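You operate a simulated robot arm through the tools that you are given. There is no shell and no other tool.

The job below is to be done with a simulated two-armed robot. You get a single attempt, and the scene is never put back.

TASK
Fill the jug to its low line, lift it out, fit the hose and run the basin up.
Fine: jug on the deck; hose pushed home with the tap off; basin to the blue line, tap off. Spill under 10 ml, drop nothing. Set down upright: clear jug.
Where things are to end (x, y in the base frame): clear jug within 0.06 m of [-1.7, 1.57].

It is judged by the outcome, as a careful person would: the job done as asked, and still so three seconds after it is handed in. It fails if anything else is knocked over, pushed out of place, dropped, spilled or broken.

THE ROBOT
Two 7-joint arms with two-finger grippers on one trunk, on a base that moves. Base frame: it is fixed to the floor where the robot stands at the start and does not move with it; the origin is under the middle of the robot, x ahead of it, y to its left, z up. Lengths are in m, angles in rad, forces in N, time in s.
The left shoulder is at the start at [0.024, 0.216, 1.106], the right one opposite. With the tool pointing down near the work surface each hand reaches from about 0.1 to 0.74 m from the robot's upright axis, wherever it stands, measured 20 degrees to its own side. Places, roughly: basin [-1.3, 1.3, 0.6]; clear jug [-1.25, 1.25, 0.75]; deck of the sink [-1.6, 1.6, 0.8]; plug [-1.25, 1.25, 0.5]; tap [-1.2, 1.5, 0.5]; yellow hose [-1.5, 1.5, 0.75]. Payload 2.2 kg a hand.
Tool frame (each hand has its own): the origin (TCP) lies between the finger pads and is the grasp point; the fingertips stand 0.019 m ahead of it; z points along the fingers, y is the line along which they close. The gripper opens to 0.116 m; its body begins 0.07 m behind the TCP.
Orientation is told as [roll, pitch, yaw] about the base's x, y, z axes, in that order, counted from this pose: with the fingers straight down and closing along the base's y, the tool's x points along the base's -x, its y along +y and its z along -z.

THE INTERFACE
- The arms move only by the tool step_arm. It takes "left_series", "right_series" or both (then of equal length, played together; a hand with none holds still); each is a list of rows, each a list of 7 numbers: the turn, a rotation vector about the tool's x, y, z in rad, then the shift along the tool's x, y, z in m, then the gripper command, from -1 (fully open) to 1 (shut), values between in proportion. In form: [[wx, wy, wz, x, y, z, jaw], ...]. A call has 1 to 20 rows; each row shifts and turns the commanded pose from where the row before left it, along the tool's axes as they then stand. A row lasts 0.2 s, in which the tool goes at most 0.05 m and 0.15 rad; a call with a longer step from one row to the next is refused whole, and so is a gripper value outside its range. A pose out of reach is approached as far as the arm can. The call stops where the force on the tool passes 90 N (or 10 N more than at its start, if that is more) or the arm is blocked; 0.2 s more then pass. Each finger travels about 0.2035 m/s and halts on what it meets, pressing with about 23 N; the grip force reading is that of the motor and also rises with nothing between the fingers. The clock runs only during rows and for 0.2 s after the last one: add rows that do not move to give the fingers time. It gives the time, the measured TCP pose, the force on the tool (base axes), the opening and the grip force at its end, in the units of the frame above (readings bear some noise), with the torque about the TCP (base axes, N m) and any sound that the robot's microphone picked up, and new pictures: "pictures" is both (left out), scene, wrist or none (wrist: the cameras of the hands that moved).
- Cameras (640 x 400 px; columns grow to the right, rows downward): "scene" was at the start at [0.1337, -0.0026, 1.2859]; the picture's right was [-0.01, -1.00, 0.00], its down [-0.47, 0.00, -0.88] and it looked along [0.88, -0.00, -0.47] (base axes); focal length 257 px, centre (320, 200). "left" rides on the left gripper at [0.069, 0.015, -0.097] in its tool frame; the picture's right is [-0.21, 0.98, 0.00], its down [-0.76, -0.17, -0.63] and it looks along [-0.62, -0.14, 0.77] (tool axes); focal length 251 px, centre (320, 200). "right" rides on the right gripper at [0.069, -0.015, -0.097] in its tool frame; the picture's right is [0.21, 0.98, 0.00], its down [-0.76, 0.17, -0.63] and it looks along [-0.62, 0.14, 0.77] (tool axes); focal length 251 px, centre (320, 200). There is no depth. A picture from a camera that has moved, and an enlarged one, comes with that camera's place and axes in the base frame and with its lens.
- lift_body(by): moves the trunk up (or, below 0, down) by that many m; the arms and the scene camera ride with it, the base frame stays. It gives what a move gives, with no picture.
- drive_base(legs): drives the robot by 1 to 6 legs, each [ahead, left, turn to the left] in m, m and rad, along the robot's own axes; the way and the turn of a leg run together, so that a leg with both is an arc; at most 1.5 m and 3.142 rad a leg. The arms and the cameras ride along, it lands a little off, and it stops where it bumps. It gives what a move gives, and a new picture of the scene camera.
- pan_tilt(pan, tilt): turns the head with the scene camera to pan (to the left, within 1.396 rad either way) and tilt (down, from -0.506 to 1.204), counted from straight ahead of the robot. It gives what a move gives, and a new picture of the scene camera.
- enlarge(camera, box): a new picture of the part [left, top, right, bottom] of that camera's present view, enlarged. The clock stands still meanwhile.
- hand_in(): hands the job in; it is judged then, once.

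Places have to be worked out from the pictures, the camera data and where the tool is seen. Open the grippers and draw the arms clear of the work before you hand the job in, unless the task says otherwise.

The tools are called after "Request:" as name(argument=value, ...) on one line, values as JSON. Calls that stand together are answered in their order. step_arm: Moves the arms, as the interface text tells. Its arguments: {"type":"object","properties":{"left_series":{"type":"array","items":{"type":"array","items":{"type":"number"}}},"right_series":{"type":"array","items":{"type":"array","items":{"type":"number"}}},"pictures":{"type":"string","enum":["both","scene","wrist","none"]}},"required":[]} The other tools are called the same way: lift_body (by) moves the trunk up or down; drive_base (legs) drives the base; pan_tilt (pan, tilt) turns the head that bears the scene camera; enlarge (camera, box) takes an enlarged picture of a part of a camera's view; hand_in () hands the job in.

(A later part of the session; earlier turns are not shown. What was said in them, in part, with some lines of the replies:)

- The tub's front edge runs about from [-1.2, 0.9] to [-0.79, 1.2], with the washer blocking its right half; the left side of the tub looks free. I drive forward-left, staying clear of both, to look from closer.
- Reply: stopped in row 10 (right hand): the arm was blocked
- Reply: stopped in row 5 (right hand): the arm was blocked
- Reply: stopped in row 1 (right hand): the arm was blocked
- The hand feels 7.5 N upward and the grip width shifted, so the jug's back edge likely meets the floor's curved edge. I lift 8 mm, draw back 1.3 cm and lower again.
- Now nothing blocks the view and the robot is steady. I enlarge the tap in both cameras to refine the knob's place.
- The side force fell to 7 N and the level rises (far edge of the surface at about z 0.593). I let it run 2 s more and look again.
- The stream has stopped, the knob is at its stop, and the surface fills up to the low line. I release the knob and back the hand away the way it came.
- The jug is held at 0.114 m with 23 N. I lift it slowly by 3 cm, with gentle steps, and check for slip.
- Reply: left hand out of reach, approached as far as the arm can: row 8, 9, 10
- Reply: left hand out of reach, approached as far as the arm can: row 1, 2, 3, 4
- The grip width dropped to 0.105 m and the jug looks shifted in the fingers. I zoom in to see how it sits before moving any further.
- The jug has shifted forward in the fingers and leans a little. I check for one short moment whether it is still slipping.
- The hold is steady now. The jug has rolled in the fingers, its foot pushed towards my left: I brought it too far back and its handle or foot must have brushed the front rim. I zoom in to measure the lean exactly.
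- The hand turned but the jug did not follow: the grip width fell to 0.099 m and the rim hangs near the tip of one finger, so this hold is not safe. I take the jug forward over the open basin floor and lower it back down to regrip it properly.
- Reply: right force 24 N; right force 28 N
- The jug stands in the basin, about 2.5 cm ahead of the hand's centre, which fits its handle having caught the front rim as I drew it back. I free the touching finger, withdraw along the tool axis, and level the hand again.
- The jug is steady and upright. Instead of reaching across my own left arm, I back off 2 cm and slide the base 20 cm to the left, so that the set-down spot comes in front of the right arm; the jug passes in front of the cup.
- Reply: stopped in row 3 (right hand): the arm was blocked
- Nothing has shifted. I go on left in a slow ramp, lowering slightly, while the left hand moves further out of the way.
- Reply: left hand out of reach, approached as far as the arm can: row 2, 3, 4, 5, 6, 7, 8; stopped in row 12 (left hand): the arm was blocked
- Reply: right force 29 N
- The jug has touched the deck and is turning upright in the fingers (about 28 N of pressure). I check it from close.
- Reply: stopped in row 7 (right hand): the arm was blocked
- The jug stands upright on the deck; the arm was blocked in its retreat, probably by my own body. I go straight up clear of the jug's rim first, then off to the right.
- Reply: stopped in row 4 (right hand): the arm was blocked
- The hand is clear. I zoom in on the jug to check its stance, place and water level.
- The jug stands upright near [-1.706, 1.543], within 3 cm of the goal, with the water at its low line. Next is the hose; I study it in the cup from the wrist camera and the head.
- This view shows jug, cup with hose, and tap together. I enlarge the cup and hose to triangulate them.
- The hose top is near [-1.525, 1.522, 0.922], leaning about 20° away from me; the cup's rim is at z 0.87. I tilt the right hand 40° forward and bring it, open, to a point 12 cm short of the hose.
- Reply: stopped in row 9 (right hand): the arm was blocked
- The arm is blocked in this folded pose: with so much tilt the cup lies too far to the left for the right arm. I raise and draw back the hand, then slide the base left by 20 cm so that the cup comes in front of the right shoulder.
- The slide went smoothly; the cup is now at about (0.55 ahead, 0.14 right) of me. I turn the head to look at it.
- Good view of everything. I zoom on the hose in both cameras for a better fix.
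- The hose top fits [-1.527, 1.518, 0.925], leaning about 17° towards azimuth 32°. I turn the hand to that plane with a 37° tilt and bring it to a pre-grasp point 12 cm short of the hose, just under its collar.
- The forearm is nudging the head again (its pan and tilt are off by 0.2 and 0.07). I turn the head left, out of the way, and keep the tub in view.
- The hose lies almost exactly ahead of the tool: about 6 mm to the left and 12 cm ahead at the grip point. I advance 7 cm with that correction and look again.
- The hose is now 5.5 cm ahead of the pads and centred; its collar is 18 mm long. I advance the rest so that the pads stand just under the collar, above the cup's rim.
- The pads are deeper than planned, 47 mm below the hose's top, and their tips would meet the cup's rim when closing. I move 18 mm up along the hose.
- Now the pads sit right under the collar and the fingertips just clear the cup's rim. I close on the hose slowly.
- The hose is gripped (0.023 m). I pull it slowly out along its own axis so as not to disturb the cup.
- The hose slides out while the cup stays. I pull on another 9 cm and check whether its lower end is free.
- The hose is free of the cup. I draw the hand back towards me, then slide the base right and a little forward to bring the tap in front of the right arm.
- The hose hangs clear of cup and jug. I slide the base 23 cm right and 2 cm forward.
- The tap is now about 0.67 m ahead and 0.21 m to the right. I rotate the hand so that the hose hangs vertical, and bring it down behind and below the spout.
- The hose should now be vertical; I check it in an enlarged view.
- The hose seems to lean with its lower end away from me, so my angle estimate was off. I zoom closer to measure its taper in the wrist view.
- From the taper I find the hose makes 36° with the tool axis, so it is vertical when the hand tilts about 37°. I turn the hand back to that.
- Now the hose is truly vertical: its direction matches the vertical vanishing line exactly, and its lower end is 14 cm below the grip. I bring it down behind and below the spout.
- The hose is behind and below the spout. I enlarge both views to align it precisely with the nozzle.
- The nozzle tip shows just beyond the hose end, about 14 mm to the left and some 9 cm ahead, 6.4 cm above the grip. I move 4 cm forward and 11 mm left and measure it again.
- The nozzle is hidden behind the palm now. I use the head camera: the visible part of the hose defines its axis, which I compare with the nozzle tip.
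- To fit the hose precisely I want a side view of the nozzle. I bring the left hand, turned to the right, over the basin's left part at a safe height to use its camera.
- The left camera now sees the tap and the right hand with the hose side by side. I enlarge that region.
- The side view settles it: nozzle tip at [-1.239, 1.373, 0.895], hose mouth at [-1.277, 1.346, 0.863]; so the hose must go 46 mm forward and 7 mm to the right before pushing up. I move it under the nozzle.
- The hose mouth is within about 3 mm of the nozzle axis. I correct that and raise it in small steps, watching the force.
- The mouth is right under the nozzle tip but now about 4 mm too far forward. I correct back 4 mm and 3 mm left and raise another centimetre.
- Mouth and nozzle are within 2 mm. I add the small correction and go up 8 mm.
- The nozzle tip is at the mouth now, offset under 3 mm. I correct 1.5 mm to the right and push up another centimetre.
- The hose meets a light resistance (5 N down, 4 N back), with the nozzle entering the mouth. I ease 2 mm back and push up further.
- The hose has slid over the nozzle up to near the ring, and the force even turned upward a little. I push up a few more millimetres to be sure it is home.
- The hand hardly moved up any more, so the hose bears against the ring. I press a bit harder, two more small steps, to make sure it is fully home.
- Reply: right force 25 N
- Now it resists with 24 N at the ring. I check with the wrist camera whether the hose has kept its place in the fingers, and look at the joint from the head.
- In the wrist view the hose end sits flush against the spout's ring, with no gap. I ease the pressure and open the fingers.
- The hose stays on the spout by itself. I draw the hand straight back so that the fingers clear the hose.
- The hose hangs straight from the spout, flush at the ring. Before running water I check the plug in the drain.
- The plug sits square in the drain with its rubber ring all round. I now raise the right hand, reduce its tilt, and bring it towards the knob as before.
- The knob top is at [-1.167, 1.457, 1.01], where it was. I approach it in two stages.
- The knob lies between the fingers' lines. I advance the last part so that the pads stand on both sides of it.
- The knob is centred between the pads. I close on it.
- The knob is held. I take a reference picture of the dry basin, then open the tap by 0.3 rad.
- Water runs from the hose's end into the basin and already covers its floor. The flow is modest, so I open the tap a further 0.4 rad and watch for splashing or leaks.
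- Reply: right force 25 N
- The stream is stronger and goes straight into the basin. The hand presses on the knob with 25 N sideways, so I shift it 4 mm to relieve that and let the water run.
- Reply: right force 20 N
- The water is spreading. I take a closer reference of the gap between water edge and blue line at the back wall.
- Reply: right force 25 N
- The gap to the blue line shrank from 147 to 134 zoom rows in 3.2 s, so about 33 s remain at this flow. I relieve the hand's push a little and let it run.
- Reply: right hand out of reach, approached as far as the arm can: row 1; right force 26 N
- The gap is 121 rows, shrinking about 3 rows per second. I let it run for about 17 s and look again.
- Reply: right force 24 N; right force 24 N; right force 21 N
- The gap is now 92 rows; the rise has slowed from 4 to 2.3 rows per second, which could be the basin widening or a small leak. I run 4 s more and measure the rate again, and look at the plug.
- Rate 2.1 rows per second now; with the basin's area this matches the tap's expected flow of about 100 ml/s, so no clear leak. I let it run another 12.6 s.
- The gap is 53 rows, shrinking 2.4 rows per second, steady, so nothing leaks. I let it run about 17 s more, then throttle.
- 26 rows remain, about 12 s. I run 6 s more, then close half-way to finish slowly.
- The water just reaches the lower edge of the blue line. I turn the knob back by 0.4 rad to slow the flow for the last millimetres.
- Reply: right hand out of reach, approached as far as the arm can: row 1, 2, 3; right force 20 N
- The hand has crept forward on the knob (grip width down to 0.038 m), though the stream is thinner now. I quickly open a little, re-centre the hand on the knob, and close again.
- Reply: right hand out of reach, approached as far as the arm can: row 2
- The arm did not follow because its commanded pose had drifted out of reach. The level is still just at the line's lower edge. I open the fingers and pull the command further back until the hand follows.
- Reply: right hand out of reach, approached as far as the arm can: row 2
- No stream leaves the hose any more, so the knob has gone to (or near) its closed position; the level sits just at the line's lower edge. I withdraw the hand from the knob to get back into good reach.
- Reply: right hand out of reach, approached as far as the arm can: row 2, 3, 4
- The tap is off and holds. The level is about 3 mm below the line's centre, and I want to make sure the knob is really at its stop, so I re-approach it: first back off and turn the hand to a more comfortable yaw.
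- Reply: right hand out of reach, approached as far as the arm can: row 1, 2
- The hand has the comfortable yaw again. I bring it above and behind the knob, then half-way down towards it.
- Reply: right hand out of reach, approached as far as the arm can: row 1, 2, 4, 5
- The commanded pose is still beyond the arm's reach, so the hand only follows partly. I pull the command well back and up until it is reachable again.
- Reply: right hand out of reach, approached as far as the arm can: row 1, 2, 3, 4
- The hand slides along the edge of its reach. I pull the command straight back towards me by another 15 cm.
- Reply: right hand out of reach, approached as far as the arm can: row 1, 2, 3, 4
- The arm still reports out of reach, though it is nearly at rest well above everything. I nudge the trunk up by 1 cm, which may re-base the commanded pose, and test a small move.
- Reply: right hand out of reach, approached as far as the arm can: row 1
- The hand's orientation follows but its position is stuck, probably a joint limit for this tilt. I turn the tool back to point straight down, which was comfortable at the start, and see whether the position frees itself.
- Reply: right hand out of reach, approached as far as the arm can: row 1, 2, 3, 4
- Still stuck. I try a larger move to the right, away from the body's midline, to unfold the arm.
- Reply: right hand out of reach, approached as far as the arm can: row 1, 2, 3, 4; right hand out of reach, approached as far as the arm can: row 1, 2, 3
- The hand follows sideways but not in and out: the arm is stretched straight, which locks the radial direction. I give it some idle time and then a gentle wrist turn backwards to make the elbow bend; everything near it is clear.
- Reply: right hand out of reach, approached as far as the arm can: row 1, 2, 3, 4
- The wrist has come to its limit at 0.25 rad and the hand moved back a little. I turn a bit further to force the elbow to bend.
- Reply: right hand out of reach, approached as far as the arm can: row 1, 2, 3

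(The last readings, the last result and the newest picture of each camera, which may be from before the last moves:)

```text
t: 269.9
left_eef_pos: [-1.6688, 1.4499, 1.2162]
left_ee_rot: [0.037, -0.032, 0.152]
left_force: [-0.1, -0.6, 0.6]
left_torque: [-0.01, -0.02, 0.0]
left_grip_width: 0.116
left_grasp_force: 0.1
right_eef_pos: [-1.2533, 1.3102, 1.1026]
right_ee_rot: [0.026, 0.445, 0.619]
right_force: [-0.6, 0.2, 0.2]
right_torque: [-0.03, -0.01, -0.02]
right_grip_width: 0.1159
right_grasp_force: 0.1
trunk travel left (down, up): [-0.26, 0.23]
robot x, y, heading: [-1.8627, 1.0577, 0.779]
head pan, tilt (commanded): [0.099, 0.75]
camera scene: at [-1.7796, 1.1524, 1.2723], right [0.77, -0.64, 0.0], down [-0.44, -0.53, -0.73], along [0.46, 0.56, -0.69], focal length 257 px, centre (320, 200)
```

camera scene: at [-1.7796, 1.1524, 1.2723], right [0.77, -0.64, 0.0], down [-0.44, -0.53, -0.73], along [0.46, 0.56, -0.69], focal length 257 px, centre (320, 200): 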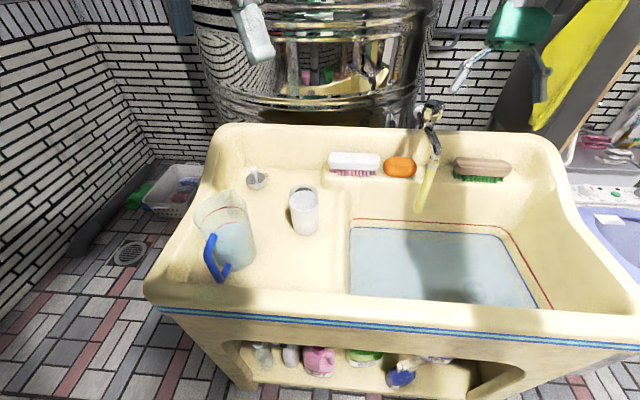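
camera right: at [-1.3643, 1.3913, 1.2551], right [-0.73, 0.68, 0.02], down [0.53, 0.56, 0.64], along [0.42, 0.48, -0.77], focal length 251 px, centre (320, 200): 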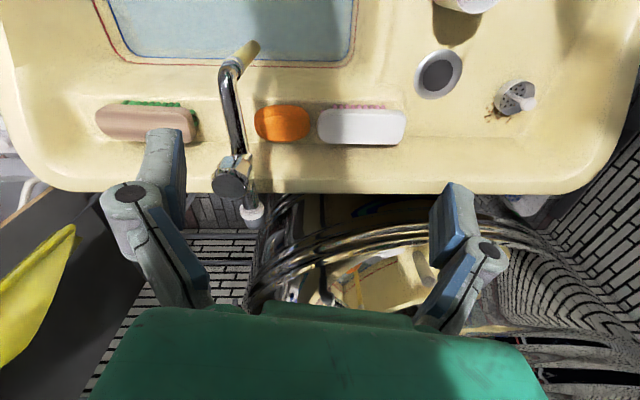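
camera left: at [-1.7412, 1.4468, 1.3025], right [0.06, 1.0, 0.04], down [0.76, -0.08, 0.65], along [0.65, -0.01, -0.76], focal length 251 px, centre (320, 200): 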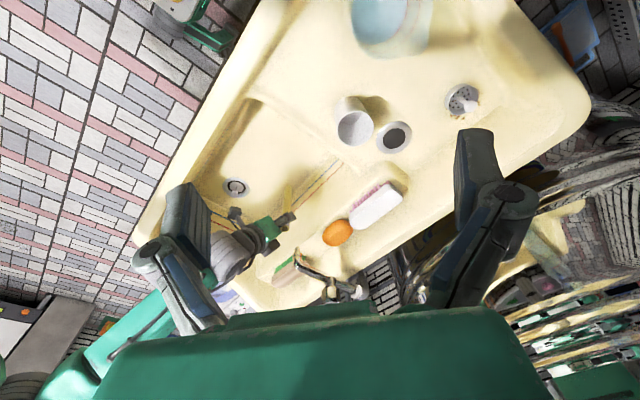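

The pitch now reaches 0.445 and the hand is further in. I test whether it follows a straight pull back now.

Request:
step_arm(right_series=[[0, 0, 0, 0.0226, 0, 0.0108, -1], [0, 0, 0, 0.0226, 0, 0.0108, -1], [0, 0, 0, 0.0226, 0, 0.0108, -1], [0, 0, 0, 0, 0, 0, -1]], pictures="none")

Request:
step_arm(right_series=[[0, -0.1, 0, 0, 0, 0, -1], [0, -0.1, 0, 0, 0, 0, -1], [0, -0.1, 0, 0, 0, 0, -1], [0, 0, 0, 0, 0, 0, -1]], pictures="scene")

```text
t: 270.9
left_eef_pos: [-1.6688, 1.4503, 1.2168]
left_ee_rot: [0.036, -0.03, 0.154]
left_force: [0.2, -0.3, -0.4]
left_torque: [-0.03, 0.0, -0.03]
left_grip_width: 0.1161
left_grasp_force: 0.0
right_eef_pos: [-1.3172, 1.2675, 1.101]
right_ee_rot: [0.024, 0.445, 0.618]
right_force: [0.6, 0.4, -0.6]
right_torque: [0.0, 0.05, 0.04]
right_grip_width: 0.116
right_grasp_force: 0.0
trunk travel left (down, up): [-0.26, 0.23]
robot x, y, heading: [-1.8626, 1.0657, 0.779]
head pan, tilt (commanded): [0.099, 0.75]
```

```text
t: 271.9
left_eef_pos: [-1.6689, 1.4508, 1.2161]
left_ee_rot: [0.037, -0.031, 0.154]
left_force: [-0.1, 1.1, 0.6]
left_torque: [-0.08, 0.0, -0.01]
left_grip_width: 0.1159
left_grasp_force: 0.0
right_eef_pos: [-1.3167, 1.2664, 1.1019]
right_ee_rot: [0.021, 0.145, 0.611]
right_force: [-0.3, 0.6, 0.4]
right_torque: [-0.03, 0.02, 0.01]
right_grip_width: 0.1159
right_grasp_force: 0.1
trunk travel left (down, up): [-0.26, 0.23]
robot x, y, heading: [-1.8649, 1.061, 0.779]
head pan, tilt (commanded): [0.099, 0.75]
camera scene: at [-1.7802, 1.1523, 1.2723], right [0.77, -0.64, 0.0], down [-0.44, -0.53, -0.73], along [0.46, 0.56, -0.68], focal length 257 px, centre (320, 200)
```

scene: 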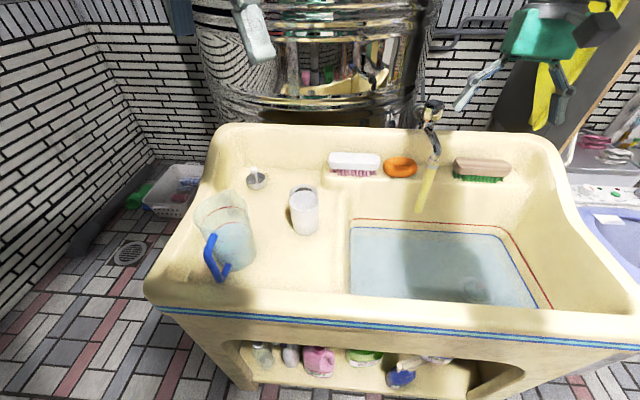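

The arm is free again and follows normally. I tilt the tool forward as before and bring it above and behind the knob, with a smaller yaw so that it keeps away from full stretch.

Request:
step_arm(right_series=[[0, -0.124, 0, 0, 0, 0, -1], [0, -0.124, 0, 0, 0, 0, -1], [0, -0.124, 0, 0, 0, 0, -1], [0, -0.123, 0, 0, 0, 0, -1], [0, 0, 0, -0.0318, 0.0178, 0.0152, -1], [0, 0, 0, -0.0318, 0.0178, 0.0152, -1], [0, 0, 0, -0.0318, 0.0178, 0.0152, -1], [0, 0, 0, 0, 0, 0, -1]], pictures="both")

```text
t: 273.7
left_eef_pos: [-1.6701, 1.4494, 1.2165]
left_ee_rot: [0.036, -0.031, 0.154]
left_force: [-0.4, -0.9, 0.1]
left_torque: [0.01, -0.01, 0.03]
left_grip_width: 0.1161
left_grasp_force: 0.1
right_eef_pos: [-1.2616, 1.3684, 1.0936]
right_ee_rot: [0.023, -0.35, 0.601]
right_force: [-0.1, 0.0, 0.6]
right_torque: [0.01, -0.05, 0.01]
right_grip_width: 0.1158
right_grasp_force: 0.0
trunk travel left (down, up): [-0.26, 0.23]
robot x, y, heading: [-1.8664, 1.0586, 0.781]
head pan, tilt (commanded): [0.099, 0.75]
camera scene: at [-1.7808, 1.1523, 1.2724], right [0.77, -0.64, 0.0], down [-0.44, -0.53, -0.73], along [0.46, 0.56, -0.68], focal length 257 px, centre (320, 200)
camera right: at [-1.3317, 1.2989, 1.1614], right [-0.72, 0.69, -0.05], down [0.32, 0.4, 0.86], along [0.61, 0.6, -0.51], focal length 251 px, centre (320, 200)
```

scene: 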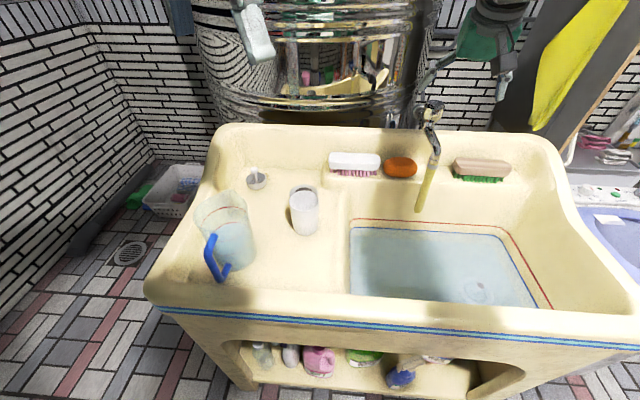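
right: 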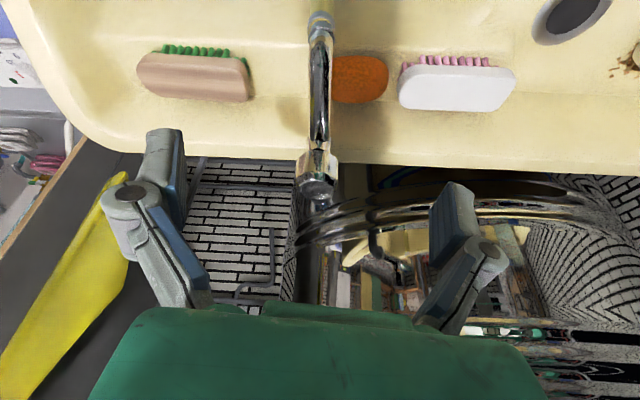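

All reachable now. The knob is at [-1.165, 1.456]; I approach it in two stages.

Request:
step_arm(right_series=[[0, 0, 0, -0.0168, 0.0031, 0.0283, -1], [0, 0, 0, -0.0168, 0.0031, 0.0283, -1], [0, 0, 0, -0.0168, 0.0031, 0.0283, -1], [0, 0, 0, 0, 0, 0, -1]], pictures="wrist")

```text
t: 274.7
left_eef_pos: [-1.6705, 1.4493, 1.2171]
left_ee_rot: [0.037, -0.032, 0.154]
left_force: [0.3, 0.3, 0.1]
left_torque: [0.01, 0.01, 0.04]
left_grip_width: 0.116
left_grasp_force: 0.1
right_eef_pos: [-1.2049, 1.4223, 1.0318]
right_ee_rot: [0.022, -0.351, 0.601]
right_force: [-0.6, 0.0, 0.7]
right_torque: [0.0, 0.01, -0.03]
right_grip_width: 0.1161
right_grasp_force: 0.0
trunk travel left (down, up): [-0.26, 0.23]
robot x, y, heading: [-1.8645, 1.0592, 0.776]
head pan, tilt (commanded): [0.099, 0.75]
camera right: at [-1.2753, 1.3523, 1.0984], right [-0.72, 0.69, -0.05], down [0.32, 0.4, 0.86], along [0.61, 0.6, -0.51], focal length 251 px, centre (320, 200)
```

right: 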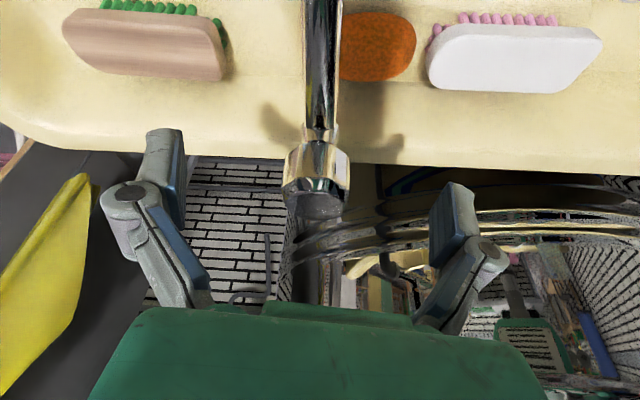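

Aligned. I close in on the knob, then grip it.

Request:
step_arm(right_series=[[0, 0, 0, -0.0109, 0.0017, 0.019, -1], [0, 0, 0, -0.0109, 0.0017, 0.019, -1], [0, 0, 0, -0.0109, 0.0017, 0.019, -1], [0, 0, 0, 0, 0, 0, -1]], pictures="wrist")

```text
t: 275.7
left_eef_pos: [-1.6697, 1.4495, 1.2171]
left_ee_rot: [0.037, -0.03, 0.153]
left_force: [0.3, -0.5, 0.0]
left_torque: [0.04, 0.01, 0.0]
left_grip_width: 0.1157
left_grasp_force: 0.1
right_eef_pos: [-1.1656, 1.4571, 0.989]
right_ee_rot: [0.021, -0.351, 0.601]
right_force: [-0.4, 0.6, -0.3]
right_torque: [0.04, 0.02, 0.02]
right_grip_width: 0.1159
right_grasp_force: 0.1
trunk travel left (down, up): [-0.26, 0.23]
robot x, y, heading: [-1.8611, 1.056, 0.782]
head pan, tilt (commanded): [0.099, 0.75]
camera right: at [-1.2359, 1.3878, 1.0555], right [-0.72, 0.69, -0.05], down [0.32, 0.4, 0.86], along [0.61, 0.6, -0.51], focal length 251 px, centre (320, 200)
```

right: 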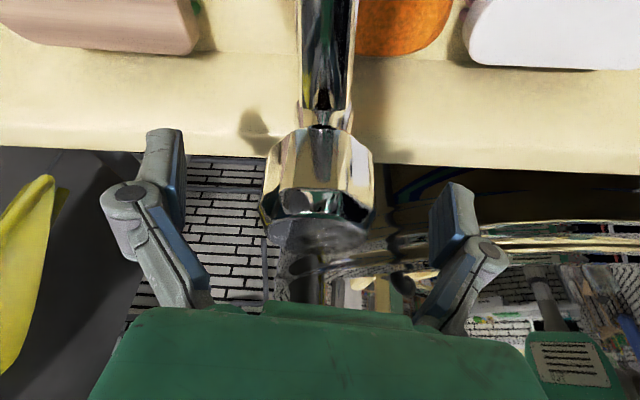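

The pads stand on both sides of the knob. I grip it.

Request:
step_arm(right_series=[[0, 0, 0, 0, 0, 0, -0.4], [0, 0, 0, 0, 0, 0, 0.0], [0, 0, 0, 0, 0, 0, 0.4], [0, 0, 0, 0, 0, 0, 0.5], [0, 0, 0, 0, 0, 0, 0.5]], pictures="wrist")

Request:
enlarge(camera="scene", box=[400, 120, 480, 250])

Request:
enlarge(camera="scene", box=[430, 222, 470, 247])

```text
t: 276.9
left_eef_pos: [-1.6684, 1.4483, 1.217]
left_ee_rot: [0.039, -0.03, 0.153]
left_force: [0.3, -0.8, 0.0]
left_torque: [0.0, -0.02, 0.0]
left_grip_width: 0.1161
left_grasp_force: 0.0
right_eef_pos: [-1.1648, 1.4581, 0.9879]
right_ee_rot: [0.023, -0.349, 0.602]
right_force: [1.8, -4.6, 0.5]
right_torque: [-0.41, -0.11, 0.04]
right_grip_width: 0.0431
right_grasp_force: 45.1
trunk travel left (down, up): [-0.26, 0.23]
robot x, y, heading: [-1.8601, 1.0593, 0.783]
head pan, tilt (commanded): [0.099, 0.75]
camera right: at [-1.2345, 1.3867, 1.0547], right [-0.72, 0.69, -0.05], down [0.32, 0.4, 0.86], along [0.61, 0.6, -0.51], focal length 251 px, centre (320, 200)
```

right: 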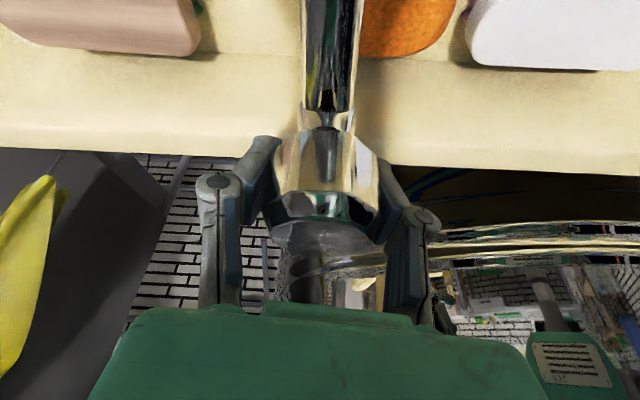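

```text
3.08 times, centred on (440, 185) of scene
camera zoom: at [-1.7788, 1.1514, 1.2723], right [0.77, -0.64, 0.0], down [-0.44, -0.53, -0.73], along [0.46, 0.56, -0.69], focal length 792 px, centre (-49, 246)
```

zoom: 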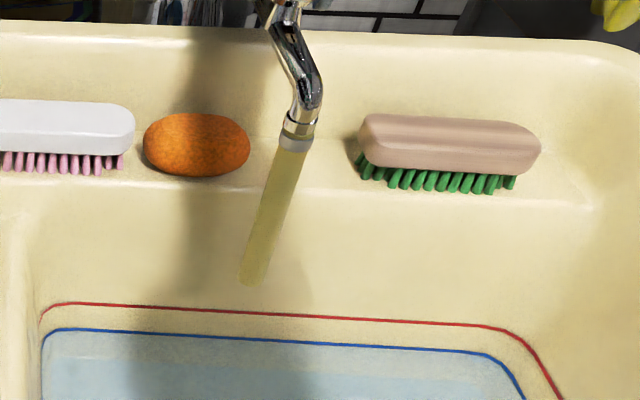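

```text
16.00 times, centred on (450, 234) of scene
camera zoom: at [-1.7788, 1.1514, 1.2723], right [0.77, -0.64, 0.0], down [-0.44, -0.53, -0.73], along [0.46, 0.56, -0.69], focal length 4119 px, centre (-1760, -352)
```

zoom: 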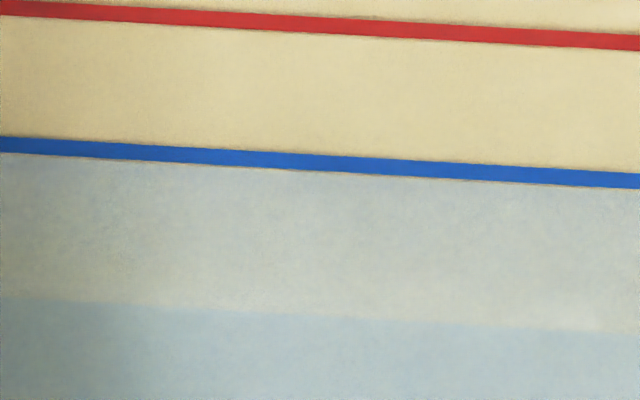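

The level has not dropped, so the plug is tight; it stands at the line's lower edge. I open the tap by 0.3 rad for a short top-up of about 3 mm.

Request:
step_arm(right_series=[[-0.0343, 0, -0.0939, 0, 0, 0, 0.5], [-0.0343, 0, -0.0939, 0, 0, 0, 0.5], [-0.0343, 0, -0.0939, 0, 0, 0, 0.5], [0, 0, 0, 0, 0, 0, 0.5], [0, 0, 0, 0, 0, 0, 0.5], [0, 0, 0, 0, 0, 0, 0.5]], pictures="none")

Request:
enlarge(camera="scene", box=[430, 222, 470, 247])

Request:
enlarge(camera="scene", box=[400, 120, 480, 250])

```text
t: 278.3
left_eef_pos: [-1.6692, 1.4503, 1.2162]
left_ee_rot: [0.037, -0.032, 0.154]
left_force: [0.0, -0.7, 0.2]
left_torque: [-0.01, -0.02, 0.01]
left_grip_width: 0.1161
left_grasp_force: 0.0
right_eef_pos: [-1.1659, 1.4577, 0.9873]
right_ee_rot: [0.023, -0.356, 0.899]
right_force: [-0.8, 1.9, -1.1]
right_torque: [0.65, 0.06, -0.03]
right_grip_width: 0.0428
right_grasp_force: 45.0
trunk travel left (down, up): [-0.26, 0.23]
robot x, y, heading: [-1.8633, 1.0578, 0.784]
head pan, tilt (commanded): [0.099, 0.75]
```

```text
16.00 times, centred on (450, 234) of scene
camera zoom: at [-1.7799, 1.1533, 1.2722], right [0.77, -0.64, 0.0], down [-0.44, -0.53, -0.73], along [0.46, 0.56, -0.69], focal length 4119 px, centre (-1760, -352)
```

zoom: 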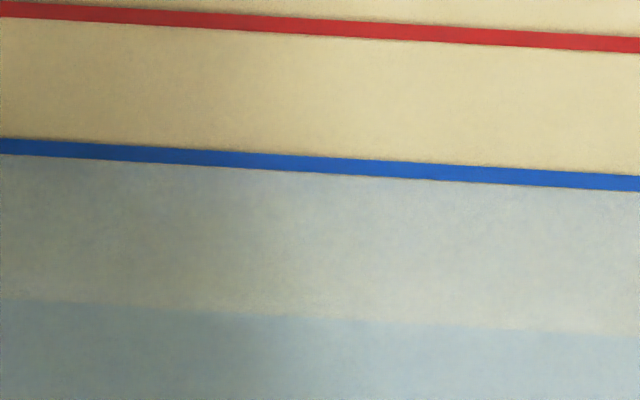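

```text
3.08 times, centred on (440, 185) of scene
camera zoom: at [-1.7799, 1.1533, 1.2722], right [0.77, -0.64, 0.0], down [-0.44, -0.53, -0.73], along [0.46, 0.56, -0.69], focal length 792 px, centre (-49, 246)
```

zoom: 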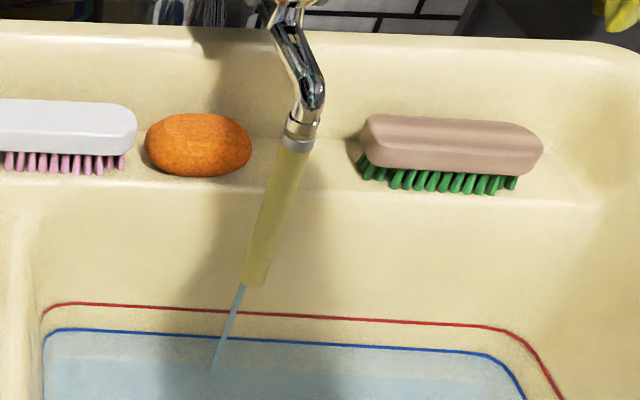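

The stream runs. I let it fill 4 s more and check how far up the line the water stands.

Request:
step_arm(right_series=[[0, 0, 0, 0, 0, 0, 0.5], [0, 0, 0, 0, 0, 0, 0.5], [0, 0, 0, 0, 0, 0, 0.5], [0, 0, 0, 0, 0, 0, 0.5], [0, 0, 0, 0, 0, 0, 0.5], [0, 0, 0, 0, 0, 0, 0.5], [0, 0, 0, 0, 0, 0, 0.5], [0, 0, 0, 0, 0, 0, 0.5], [0, 0, 0, 0, 0, 0, 0.5], [0, 0, 0, 0, 0, 0, 0.5], [0, 0, 0, 0, 0, 0, 0.5], [0, 0, 0, 0, 0, 0, 0.5], [0, 0, 0, 0, 0, 0, 0.5], [0, 0, 0, 0, 0, 0, 0.5], [0, 0, 0, 0, 0, 0, 0.5], [0, 0, 0, 0, 0, 0, 0.5], [0, 0, 0, 0, 0, 0, 0.5], [0, 0, 0, 0, 0, 0, 0.5], [0, 0, 0, 0, 0, 0, 0.5]], pictures="none")

Request:
enlarge(camera="scene", box=[440, 228, 464, 243])

Request:
enlarge(camera="scene", box=[430, 222, 470, 247])

```text
t: 282.3
left_eef_pos: [-1.6701, 1.451, 1.2166]
left_ee_rot: [0.036, -0.031, 0.154]
left_force: [1.4, -0.3, 0.3]
left_torque: [-0.01, -0.02, 0.02]
left_grip_width: 0.1159
left_grasp_force: 0.2
right_eef_pos: [-1.1667, 1.4596, 0.9886]
right_ee_rot: [0.021, -0.355, 0.9]
right_force: [-4.1, 1.4, -7.0]
right_torque: [0.07, -0.02, -0.02]
right_grip_width: 0.0428
right_grasp_force: 44.7
trunk travel left (down, up): [-0.26, 0.23]
robot x, y, heading: [-1.866, 1.0623, 0.787]
head pan, tilt (commanded): [0.099, 0.75]
```

```text
16.00 times, centred on (452, 236) of scene
camera zoom: at [-1.7798, 1.1539, 1.2722], right [0.77, -0.64, 0.0], down [-0.44, -0.53, -0.73], along [0.46, 0.56, -0.69], focal length 4119 px, centre (-1792, -368)
```

zoom: 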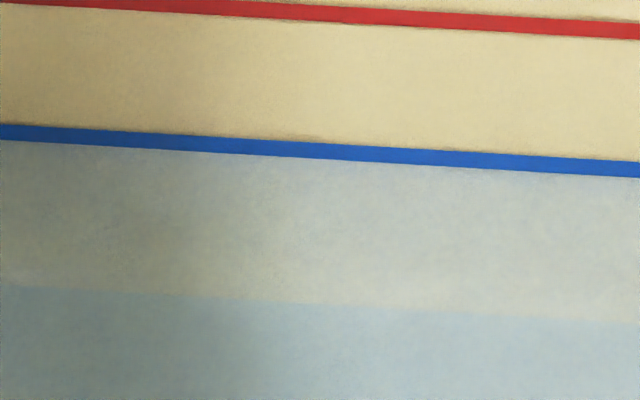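

```text
16.00 times, centred on (450, 234) of scene
camera zoom: at [-1.7798, 1.1539, 1.2722], right [0.77, -0.64, 0.0], down [-0.44, -0.53, -0.73], along [0.46, 0.56, -0.69], focal length 4119 px, centre (-1760, -352)
```

zoom: 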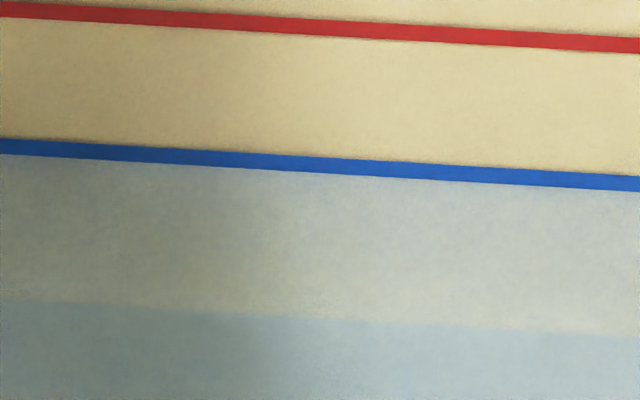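

The strip's visible part is just starting to shrink, so the water is passing its lower edge. I run 4 s more.

Request:
step_arm(right_series=[[0, 0, 0, 0, 0, 0, 0.5], [0, 0, 0, 0, 0, 0, 0.5], [0, 0, 0, 0, 0, 0, 0.5], [0, 0, 0, 0, 0, 0, 0.5], [0, 0, 0, 0, 0, 0, 0.5], [0, 0, 0, 0, 0, 0, 0.5], [0, 0, 0, 0, 0, 0, 0.5], [0, 0, 0, 0, 0, 0, 0.5], [0, 0, 0, 0, 0, 0, 0.5], [0, 0, 0, 0, 0, 0, 0.5], [0, 0, 0, 0, 0, 0, 0.5], [0, 0, 0, 0, 0, 0, 0.5], [0, 0, 0, 0, 0, 0, 0.5], [0, 0, 0, 0, 0, 0, 0.5], [0, 0, 0, 0, 0, 0, 0.5], [0, 0, 0, 0, 0, 0, 0.5], [0, 0, 0, 0, 0, 0, 0.5], [0, 0, 0, 0, 0, 0, 0.5], [0, 0, 0, 0, 0, 0, 0.5]], pictures="none")

Request:
enlarge(camera="scene", box=[430, 222, 470, 247])

Request:
enlarge(camera="scene", box=[340, 200, 560, 315])

```text
t: 286.3
left_eef_pos: [-1.6699, 1.4507, 1.2158]
left_ee_rot: [0.036, -0.031, 0.153]
left_force: [0.5, -0.3, 0.2]
left_torque: [-0.02, 0.01, -0.01]
left_grip_width: 0.1159
left_grasp_force: 0.0
right_eef_pos: [-1.1658, 1.4585, 0.9873]
right_ee_rot: [0.021, -0.356, 0.901]
right_force: [-5.1, -0.3, -8.1]
right_torque: [0.07, 0.03, -0.02]
right_grip_width: 0.0429
right_grasp_force: 44.8
trunk travel left (down, up): [-0.26, 0.23]
robot x, y, heading: [-1.8642, 1.064, 0.78]
head pan, tilt (commanded): [0.099, 0.75]
```

```text
16.00 times, centred on (450, 234) of scene
camera zoom: at [-1.7797, 1.1541, 1.2721], right [0.77, -0.64, 0.0], down [-0.44, -0.53, -0.73], along [0.46, 0.56, -0.69], focal length 4119 px, centre (-1760, -352)
```

zoom: 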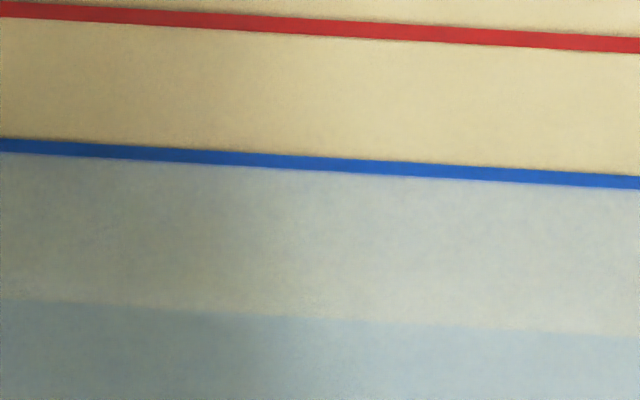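

```text
2.91 times, centred on (450, 258) of scene
camera zoom: at [-1.7797, 1.1541, 1.2721], right [0.77, -0.64, 0.0], down [-0.44, -0.53, -0.73], along [0.46, 0.56, -0.69], focal length 749 px, centre (-58, 33)
```

zoom: 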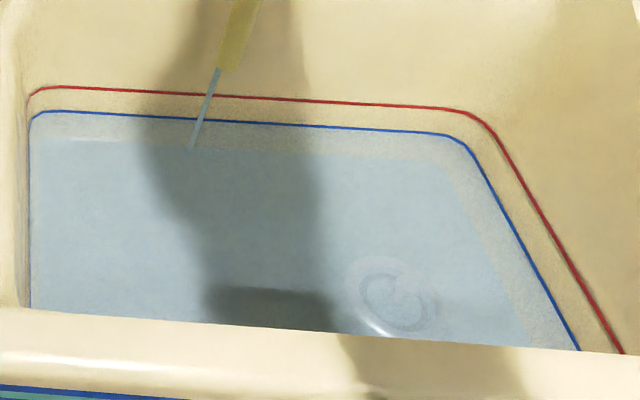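

About a third of the strip is under water now. I run 3 s more and then close the tap fully.

Request:
step_arm(right_series=[[0, 0, 0, 0, 0, 0, 0.5], [0, 0, 0, 0, 0, 0, 0.5], [0, 0, 0, 0, 0, 0, 0.5], [0, 0, 0, 0, 0, 0, 0.5], [0, 0, 0, 0, 0, 0, 0.5], [0, 0, 0, 0, 0, 0, 0.5], [0, 0, 0, 0, 0, 0, 0.5], [0, 0, 0, 0, 0, 0, 0.5], [0, 0, 0, 0, 0, 0, 0.5], [0, 0, 0, 0, 0, 0, 0.5], [0, 0, 0, 0, 0, 0, 0.5], [0, 0, 0, 0, 0, 0, 0.5], [0, 0, 0, 0, 0, 0, 0.5], [0.0343, 0, 0.0939, 0, 0, 0, 0.5], [0.0343, 0, 0.0939, 0, 0, 0, 0.5], [0.0343, 0, 0.0939, 0, 0, 0, 0.5], [0.0171, 0, 0.047, 0, 0, 0, 0.5], [0, 0, 0, 0, 0, 0, 0.5]], pictures="wrist")

Request:
enlarge(camera="scene", box=[430, 222, 470, 247])

Request:
enlarge(camera="scene", box=[400, 120, 480, 250])

```text
t: 290.1
left_eef_pos: [-1.6668, 1.4487, 1.2179]
left_ee_rot: [0.038, -0.028, 0.154]
left_force: [0.2, -0.5, 0.0]
left_torque: [-0.02, 0.01, -0.01]
left_grip_width: 0.1161
left_grasp_force: 0.1
right_eef_pos: [-1.1639, 1.4566, 0.9875]
right_ee_rot: [0.023, -0.347, 0.549]
right_force: [6.5, -1.9, -8.9]
right_torque: [-0.58, 0.34, 1.19]
right_grip_width: 0.0431
right_grasp_force: 44.9
trunk travel left (down, up): [-0.26, 0.23]
robot x, y, heading: [-1.8629, 1.0615, 0.782]
head pan, tilt (commanded): [0.099, 0.75]
camera right: at [-1.2369, 1.3905, 1.0546], right [-0.69, 0.72, -0.05], down [0.34, 0.39, 0.86], along [0.64, 0.57, -0.52], focal length 251 px, centre (320, 200)
```

right: 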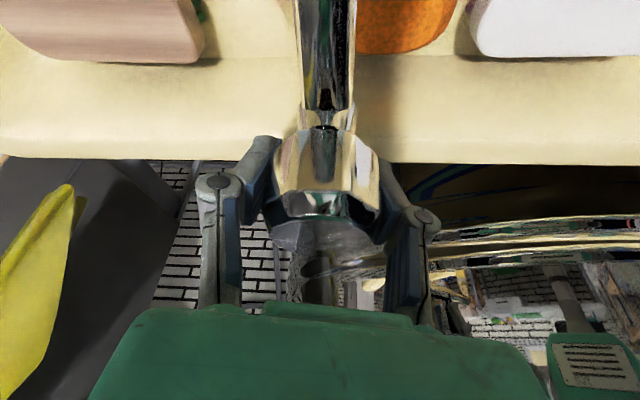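

```text
16.00 times, centred on (450, 234) of scene
camera zoom: at [-1.7762, 1.1529, 1.272], right [0.77, -0.64, 0.0], down [-0.44, -0.53, -0.73], along [0.46, 0.56, -0.69], focal length 4119 px, centre (-1760, -352)
```

zoom: 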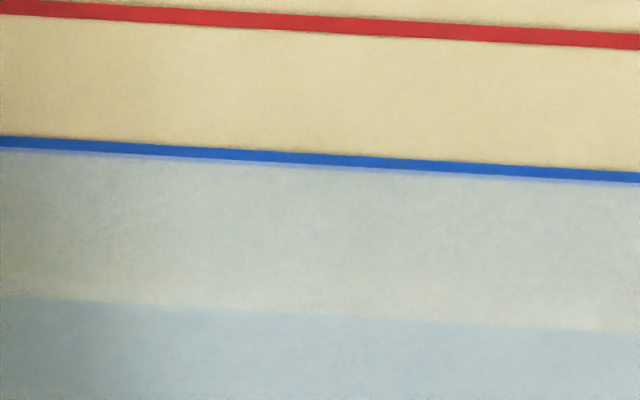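

```text
3.08 times, centred on (440, 185) of scene
camera zoom: at [-1.7762, 1.1529, 1.272], right [0.77, -0.64, 0.0], down [-0.44, -0.53, -0.73], along [0.46, 0.56, -0.69], focal length 792 px, centre (-49, 246)
```

zoom: 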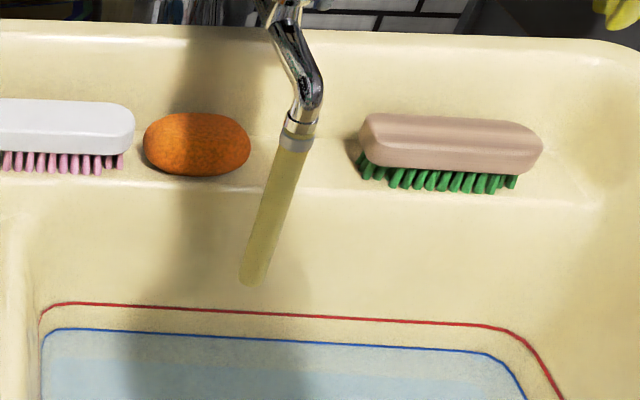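

The water stands at the middle of the blue strip, the stream has stopped, and the knob bears on its stop (1.2 N m). I release the knob and back the hand away along the approach path.

Request:
step_arm(right_series=[[0, 0, 0, 0, 0, 0, 0.2], [0, 0, 0, 0, 0, 0, -0.4], [0, 0, 0, 0, 0, 0, -1], [0, 0, 0, 0, 0, 0, -1], [0, 0, 0, 0.0109, -0.0017, -0.019, -1], [0, 0, 0, 0.0109, -0.0017, -0.019, -1], [0, 0, 0, 0.0109, -0.0017, -0.019, -1], [0, 0, 0, 0.0168, -0.0031, -0.0283, -1], [0, 0, 0, 0.0168, -0.0031, -0.0283, -1], [0, 0, 0, 0.0168, -0.0031, -0.0283, -1], [0, 0, 0, 0, 0, 0, -1]], pictures="both")

```text
t: 292.5
left_eef_pos: [-1.669, 1.4514, 1.2157]
left_ee_rot: [0.035, -0.028, 0.153]
left_force: [0.3, -0.1, -0.5]
left_torque: [-0.05, 0.04, -0.02]
left_grip_width: 0.1158
left_grasp_force: 0.1
right_eef_pos: [-1.2646, 1.3762, 1.092]
right_ee_rot: [0.022, -0.347, 0.551]
right_force: [1.5, -0.3, -0.4]
right_torque: [0.02, 0.03, 0.0]
right_grip_width: 0.1158
right_grasp_force: 0.0
trunk travel left (down, up): [-0.26, 0.23]
robot x, y, heading: [-1.8604, 1.0625, 0.779]
head pan, tilt (commanded): [0.099, 0.75]
camera scene: at [-1.7803, 1.1531, 1.2722], right [0.77, -0.64, 0.0], down [-0.44, -0.53, -0.73], along [0.46, 0.56, -0.69], focal length 257 px, centre (320, 200)
camera right: at [-1.3381, 1.3098, 1.159], right [-0.69, 0.72, -0.05], down [0.34, 0.39, 0.86], along [0.64, 0.57, -0.52], focal length 251 px, centre (320, 200)
```

scene: 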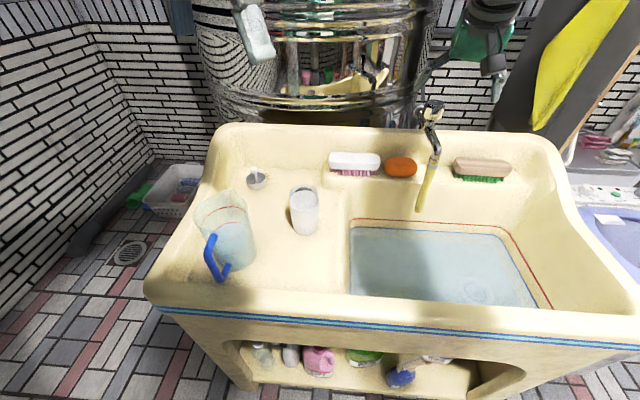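
right: 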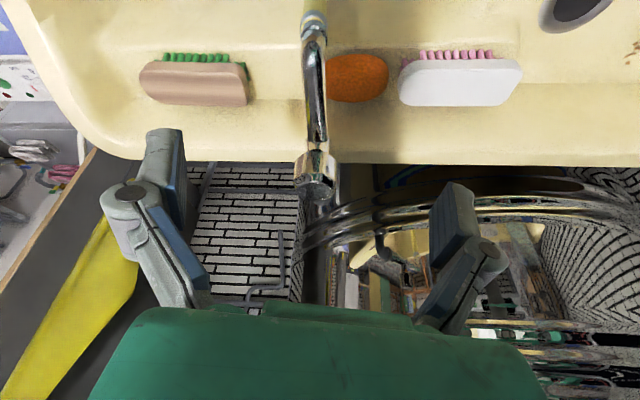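

Hands are free of everything. I draw both arms back clear of the tub and then inspect the final state.

Request:
step_arm(left_series=[[0, 0, 0, 0.04, 0.01, -0.01, -1], [0, 0, 0, 0.04, 0.01, -0.01, -1], [0, 0, 0, 0.04, 0.01, -0.01, -1], [0, 0, 0, 0.04, 0.01, -0.01, -1], [0, 0, 0, 0, 0, 0, -1]], right_series=[[0, 0, 0, 0.035, -0.01, -0.025, -1], [0, 0, 0, 0.04, -0.01, -0.02, -1], [0, 0, 0, 0.04, -0.01, -0.018, -1], [0, 0, 0, 0.04, -0.01, -0.018, -1], [0, 0, 0, 0, 0, 0, -1]], pictures="scene")

Request:
enlarge(camera="scene", box=[170, 170, 340, 300])

Request:
enlarge(camera="scene", box=[390, 95, 490, 225])

Request:
enlarge(camera="scene", box=[340, 205, 560, 315])

```text
t: 293.7
left_eef_pos: [-1.8298, 1.4618, 1.2534]
left_ee_rot: [0.04, -0.025, 0.154]
left_force: [0.1, -0.3, -1.0]
left_torque: [0.02, 0.05, -0.02]
left_grip_width: 0.116
left_grasp_force: 0.1
right_eef_pos: [-1.3861, 1.2441, 1.1146]
right_ee_rot: [0.028, -0.344, 0.548]
right_force: [0.1, 0.7, -0.3]
right_torque: [0.0, 0.05, 0.02]
right_grip_width: 0.1163
right_grasp_force: 0.0
trunk travel left (down, up): [-0.26, 0.23]
robot x, y, heading: [-1.8611, 1.058, 0.778]
head pan, tilt (commanded): [0.099, 0.75]
camera scene: at [-1.7748, 1.1481, 1.2722], right [0.77, -0.64, 0.0], down [-0.44, -0.53, -0.73], along [0.46, 0.56, -0.69], focal length 257 px, centre (320, 200)
```

scene: 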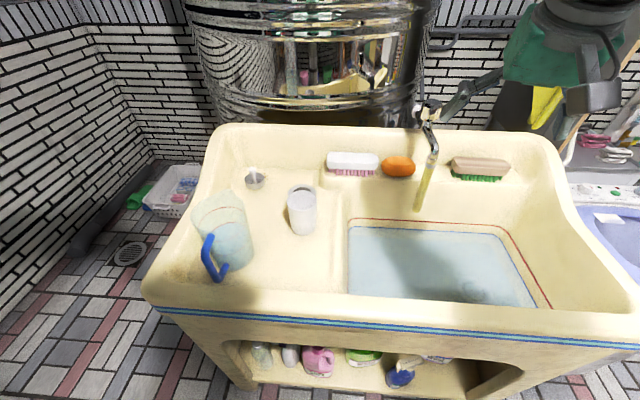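

```text
3.08 times, centred on (255, 235) of scene
camera zoom: at [-1.7748, 1.1481, 1.2722], right [0.77, -0.64, 0.0], down [-0.44, -0.53, -0.73], along [0.46, 0.56, -0.69], focal length 792 px, centre (520, 92)
```

zoom: 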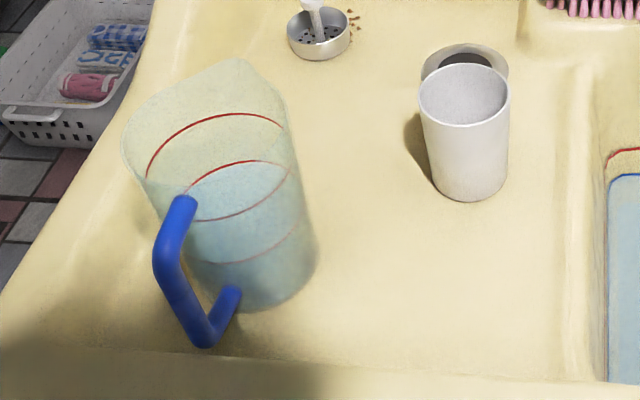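

```text
3.08 times, centred on (440, 160) of scene
camera zoom: at [-1.7748, 1.1481, 1.2722], right [0.77, -0.64, 0.0], down [-0.44, -0.53, -0.73], along [0.46, 0.56, -0.69], focal length 792 px, centre (-49, 323)
```

zoom: 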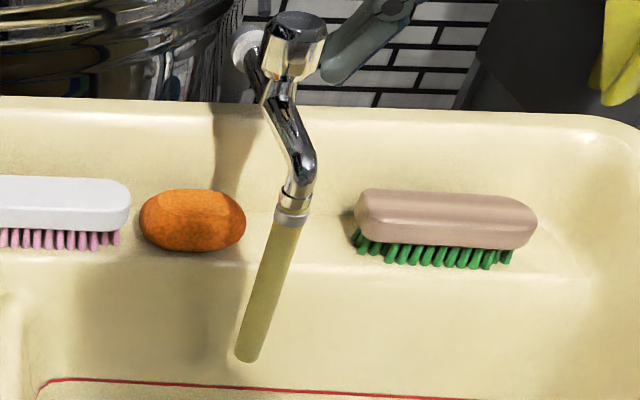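

```text
2.91 times, centred on (450, 260) of scene
camera zoom: at [-1.7748, 1.1481, 1.2722], right [0.77, -0.64, 0.0], down [-0.44, -0.53, -0.73], along [0.46, 0.56, -0.69], focal length 749 px, centre (-58, 26)
```

zoom: 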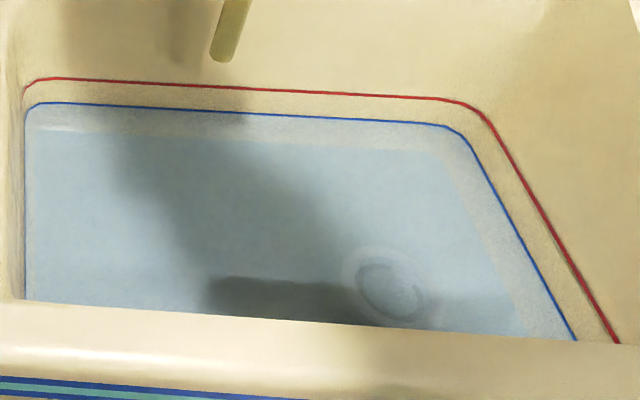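

The hose is flush on the spout, the tap off, the basin at its blue line. I check the jug's place once more from the left wrist camera.

Request:
enlarge(camera="left", box=[0, 0, 640, 400])

Request:
pan_tilt(pan=0.5, tilt=0.85)

Request:
enlarge(camera="scene", box=[250, 120, 450, 300])

```text
1.00 times, centred on (320, 200) of left (not enlarged: the box is as wide or as high as the picture)
camera zoom: at [-1.902, 1.4621, 1.3484], right [0.06, 1.0, 0.04], down [0.76, -0.08, 0.64], along [0.64, -0.01, -0.76], focal length 251 px, centre (320, 200)
```

zoom: 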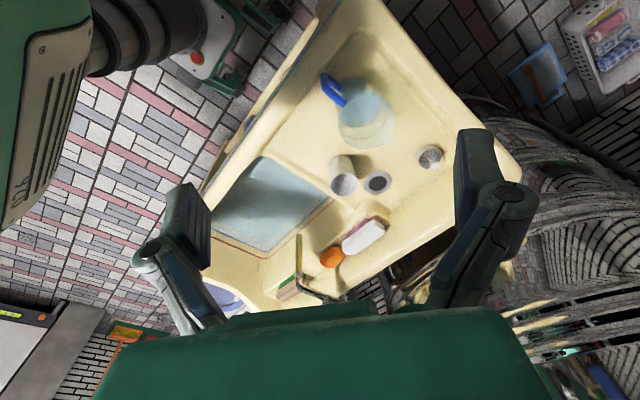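

```text
t: 294.6
left_eef_pos: [-1.8313, 1.4615, 1.2542]
left_ee_rot: [0.041, -0.028, 0.152]
left_force: [0.1, -0.4, -0.6]
left_torque: [0.04, 0.01, -0.01]
left_grip_width: 0.1162
left_grasp_force: 0.0
right_eef_pos: [-1.3892, 1.2449, 1.1178]
right_ee_rot: [0.028, -0.35, 0.546]
right_force: [0.5, -0.4, -0.6]
right_torque: [0.02, 0.01, 0.01]
right_grip_width: 0.1161
right_grasp_force: 0.1
trunk travel left (down, up): [-0.26, 0.23]
robot x, y, heading: [-1.8621, 1.0582, 0.784]
head pan, tilt (commanded): [0.499, 0.85]
camera scene: at [-1.8091, 1.1585, 1.2647], right [0.96, -0.29, 0.0], down [-0.22, -0.72, -0.66], along [0.19, 0.63, -0.75], focal length 257 px, centre (320, 200)
```

scene: 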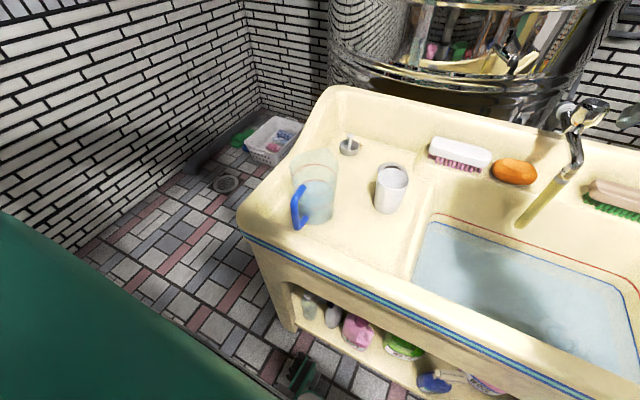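

```text
2.22 times, centred on (350, 210) of scene
camera zoom: at [-1.8091, 1.1585, 1.2647], right [0.96, -0.29, 0.0], down [-0.22, -0.72, -0.66], along [0.19, 0.63, -0.75], focal length 572 px, centre (253, 178)
```

zoom: 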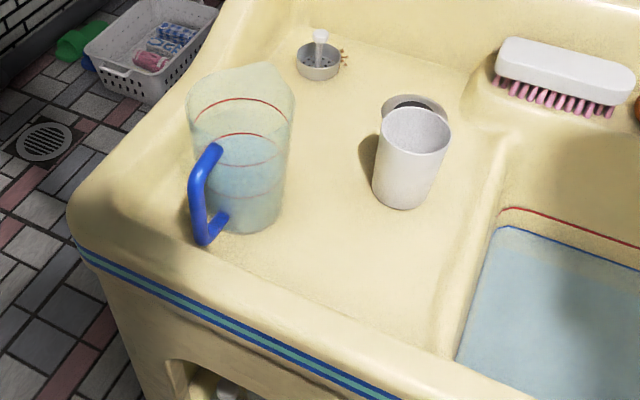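

All stands as it should: the jug upright near [-1.705, 1.54] with its water at the low line, the cup, brushes and sponge in place. I back the base away so that both arms are well clear, and take a last look.

Request:
drive_base(legs=[[-0.25, 0, 0]])

Request:
pan_tilt(pan=0.0, tilt=0.6)

Request:
enlarge(camera="scene", box=[180, 100, 500, 300])

```text
t: 296.4
left_eef_pos: [-2.0132, 1.2866, 1.2535]
left_ee_rot: [0.04, -0.029, 0.156]
left_force: [0.6, -0.3, -0.1]
left_torque: [0.03, 0.0, 0.02]
left_grip_width: 0.1158
left_grasp_force: 0.1
right_eef_pos: [-1.5677, 1.0712, 1.117]
right_ee_rot: [0.027, -0.347, 0.552]
right_force: [-0.2, -0.2, -0.6]
right_torque: [0.02, 0.03, 0.01]
right_grip_width: 0.116
right_grasp_force: 0.0
trunk travel left (down, up): [-0.26, 0.23]
robot x, y, heading: [-2.0385, 0.8822, 0.788]
head pan, tilt (commanded): [0.499, 0.85]
camera scene: at [-1.9866, 0.9835, 1.2646], right [0.96, -0.28, 0.0], down [-0.22, -0.72, -0.66], along [0.18, 0.63, -0.75], focal length 257 px, centre (320, 200)
```

scene: 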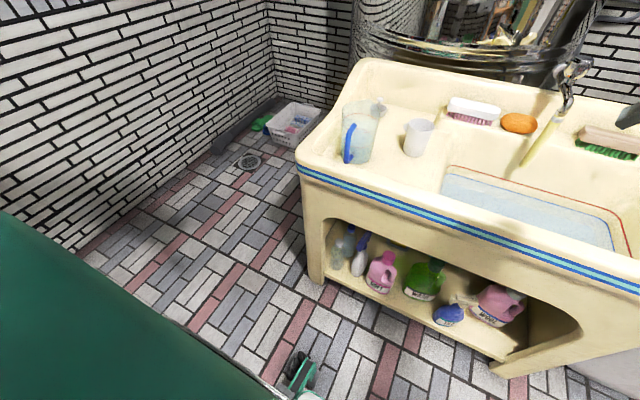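

```text
t: 297.4
left_eef_pos: [-2.0157, 1.2855, 1.2537]
left_ee_rot: [0.039, -0.032, 0.156]
left_force: [0.3, 0.3, 0.1]
left_torque: [-0.01, -0.01, -0.03]
left_grip_width: 0.116
left_grasp_force: 0.1
right_eef_pos: [-1.5697, 1.0703, 1.118]
right_ee_rot: [0.024, -0.352, 0.551]
right_force: [-0.5, 0.3, -0.5]
right_torque: [0.02, 0.02, -0.03]
right_grip_width: 0.1161
right_grasp_force: 0.0
trunk travel left (down, up): [-0.26, 0.23]
robot x, y, heading: [-2.039, 0.8822, 0.782]
head pan, tilt (commanded): [0.0, 0.6]
camera scene: at [-1.9478, 0.9724, 1.2853], right [0.71, -0.71, 0.0], down [-0.4, -0.4, -0.82], along [0.58, 0.58, -0.57], focal length 257 px, centre (320, 200)
```

scene: 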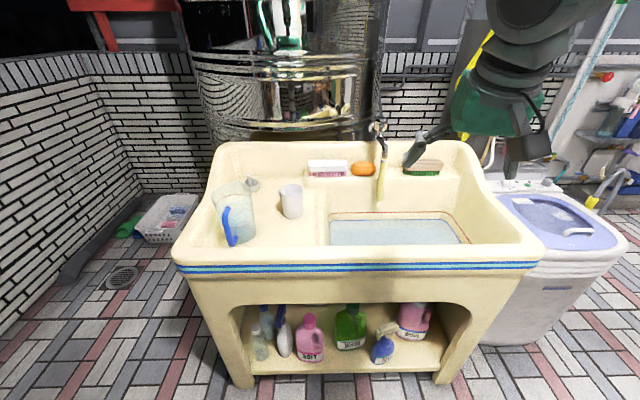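

```text
2.00 times, centred on (340, 200) of scene
camera zoom: at [-1.9478, 0.9724, 1.2853], right [0.71, -0.71, 0.0], down [-0.4, -0.4, -0.82], along [0.58, 0.58, -0.57], focal length 515 px, centre (280, 200)
```

zoom: 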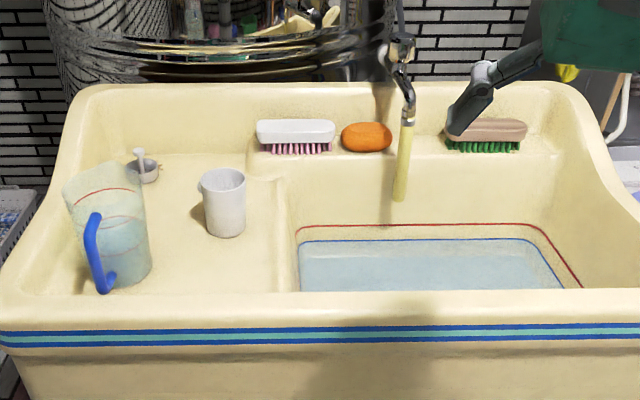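

Final check: the jug is upright on the deck at about [-1.71, 1.54], roughly 3 cm from its mark, with water at the low line. The hose is flush on the spout, the tap is off with no stream, the basin is at the blue line, and both open hands are clear. I hand the job in.

Request:
hand_in()

```text
The job is handed in.
```

The job is done and handed in; I have not seen the judge's verdict. This is how things stood at my last look:

- **Jug:** it is filled to its low line and stands upright on the deck. I measured it at about [-1.71, 1.54], roughly 3 cm from the mark (6 cm allowed).
- **Hose:** it was pushed home onto the spout with the tap off, and it hangs flush against the ring.
- **Basin:** it is filled to the middle of the blue line. The level did not drop while I watched, so the plug seems tight.
- **Tap:** it is closed against its stop, and no stream is running.

The jug slipped and tilted in the gripper twice while I was carrying it. The first time I set it back in the basin and regripped it. The second time it kept its tilt until it stood on the deck. It was never dropped. I saw no water outside the jug or basin, and the water was still at the low line afterwards.

The cup, brushes and sponge are where they were. Both grippers are open and the arms are clear of the tub.
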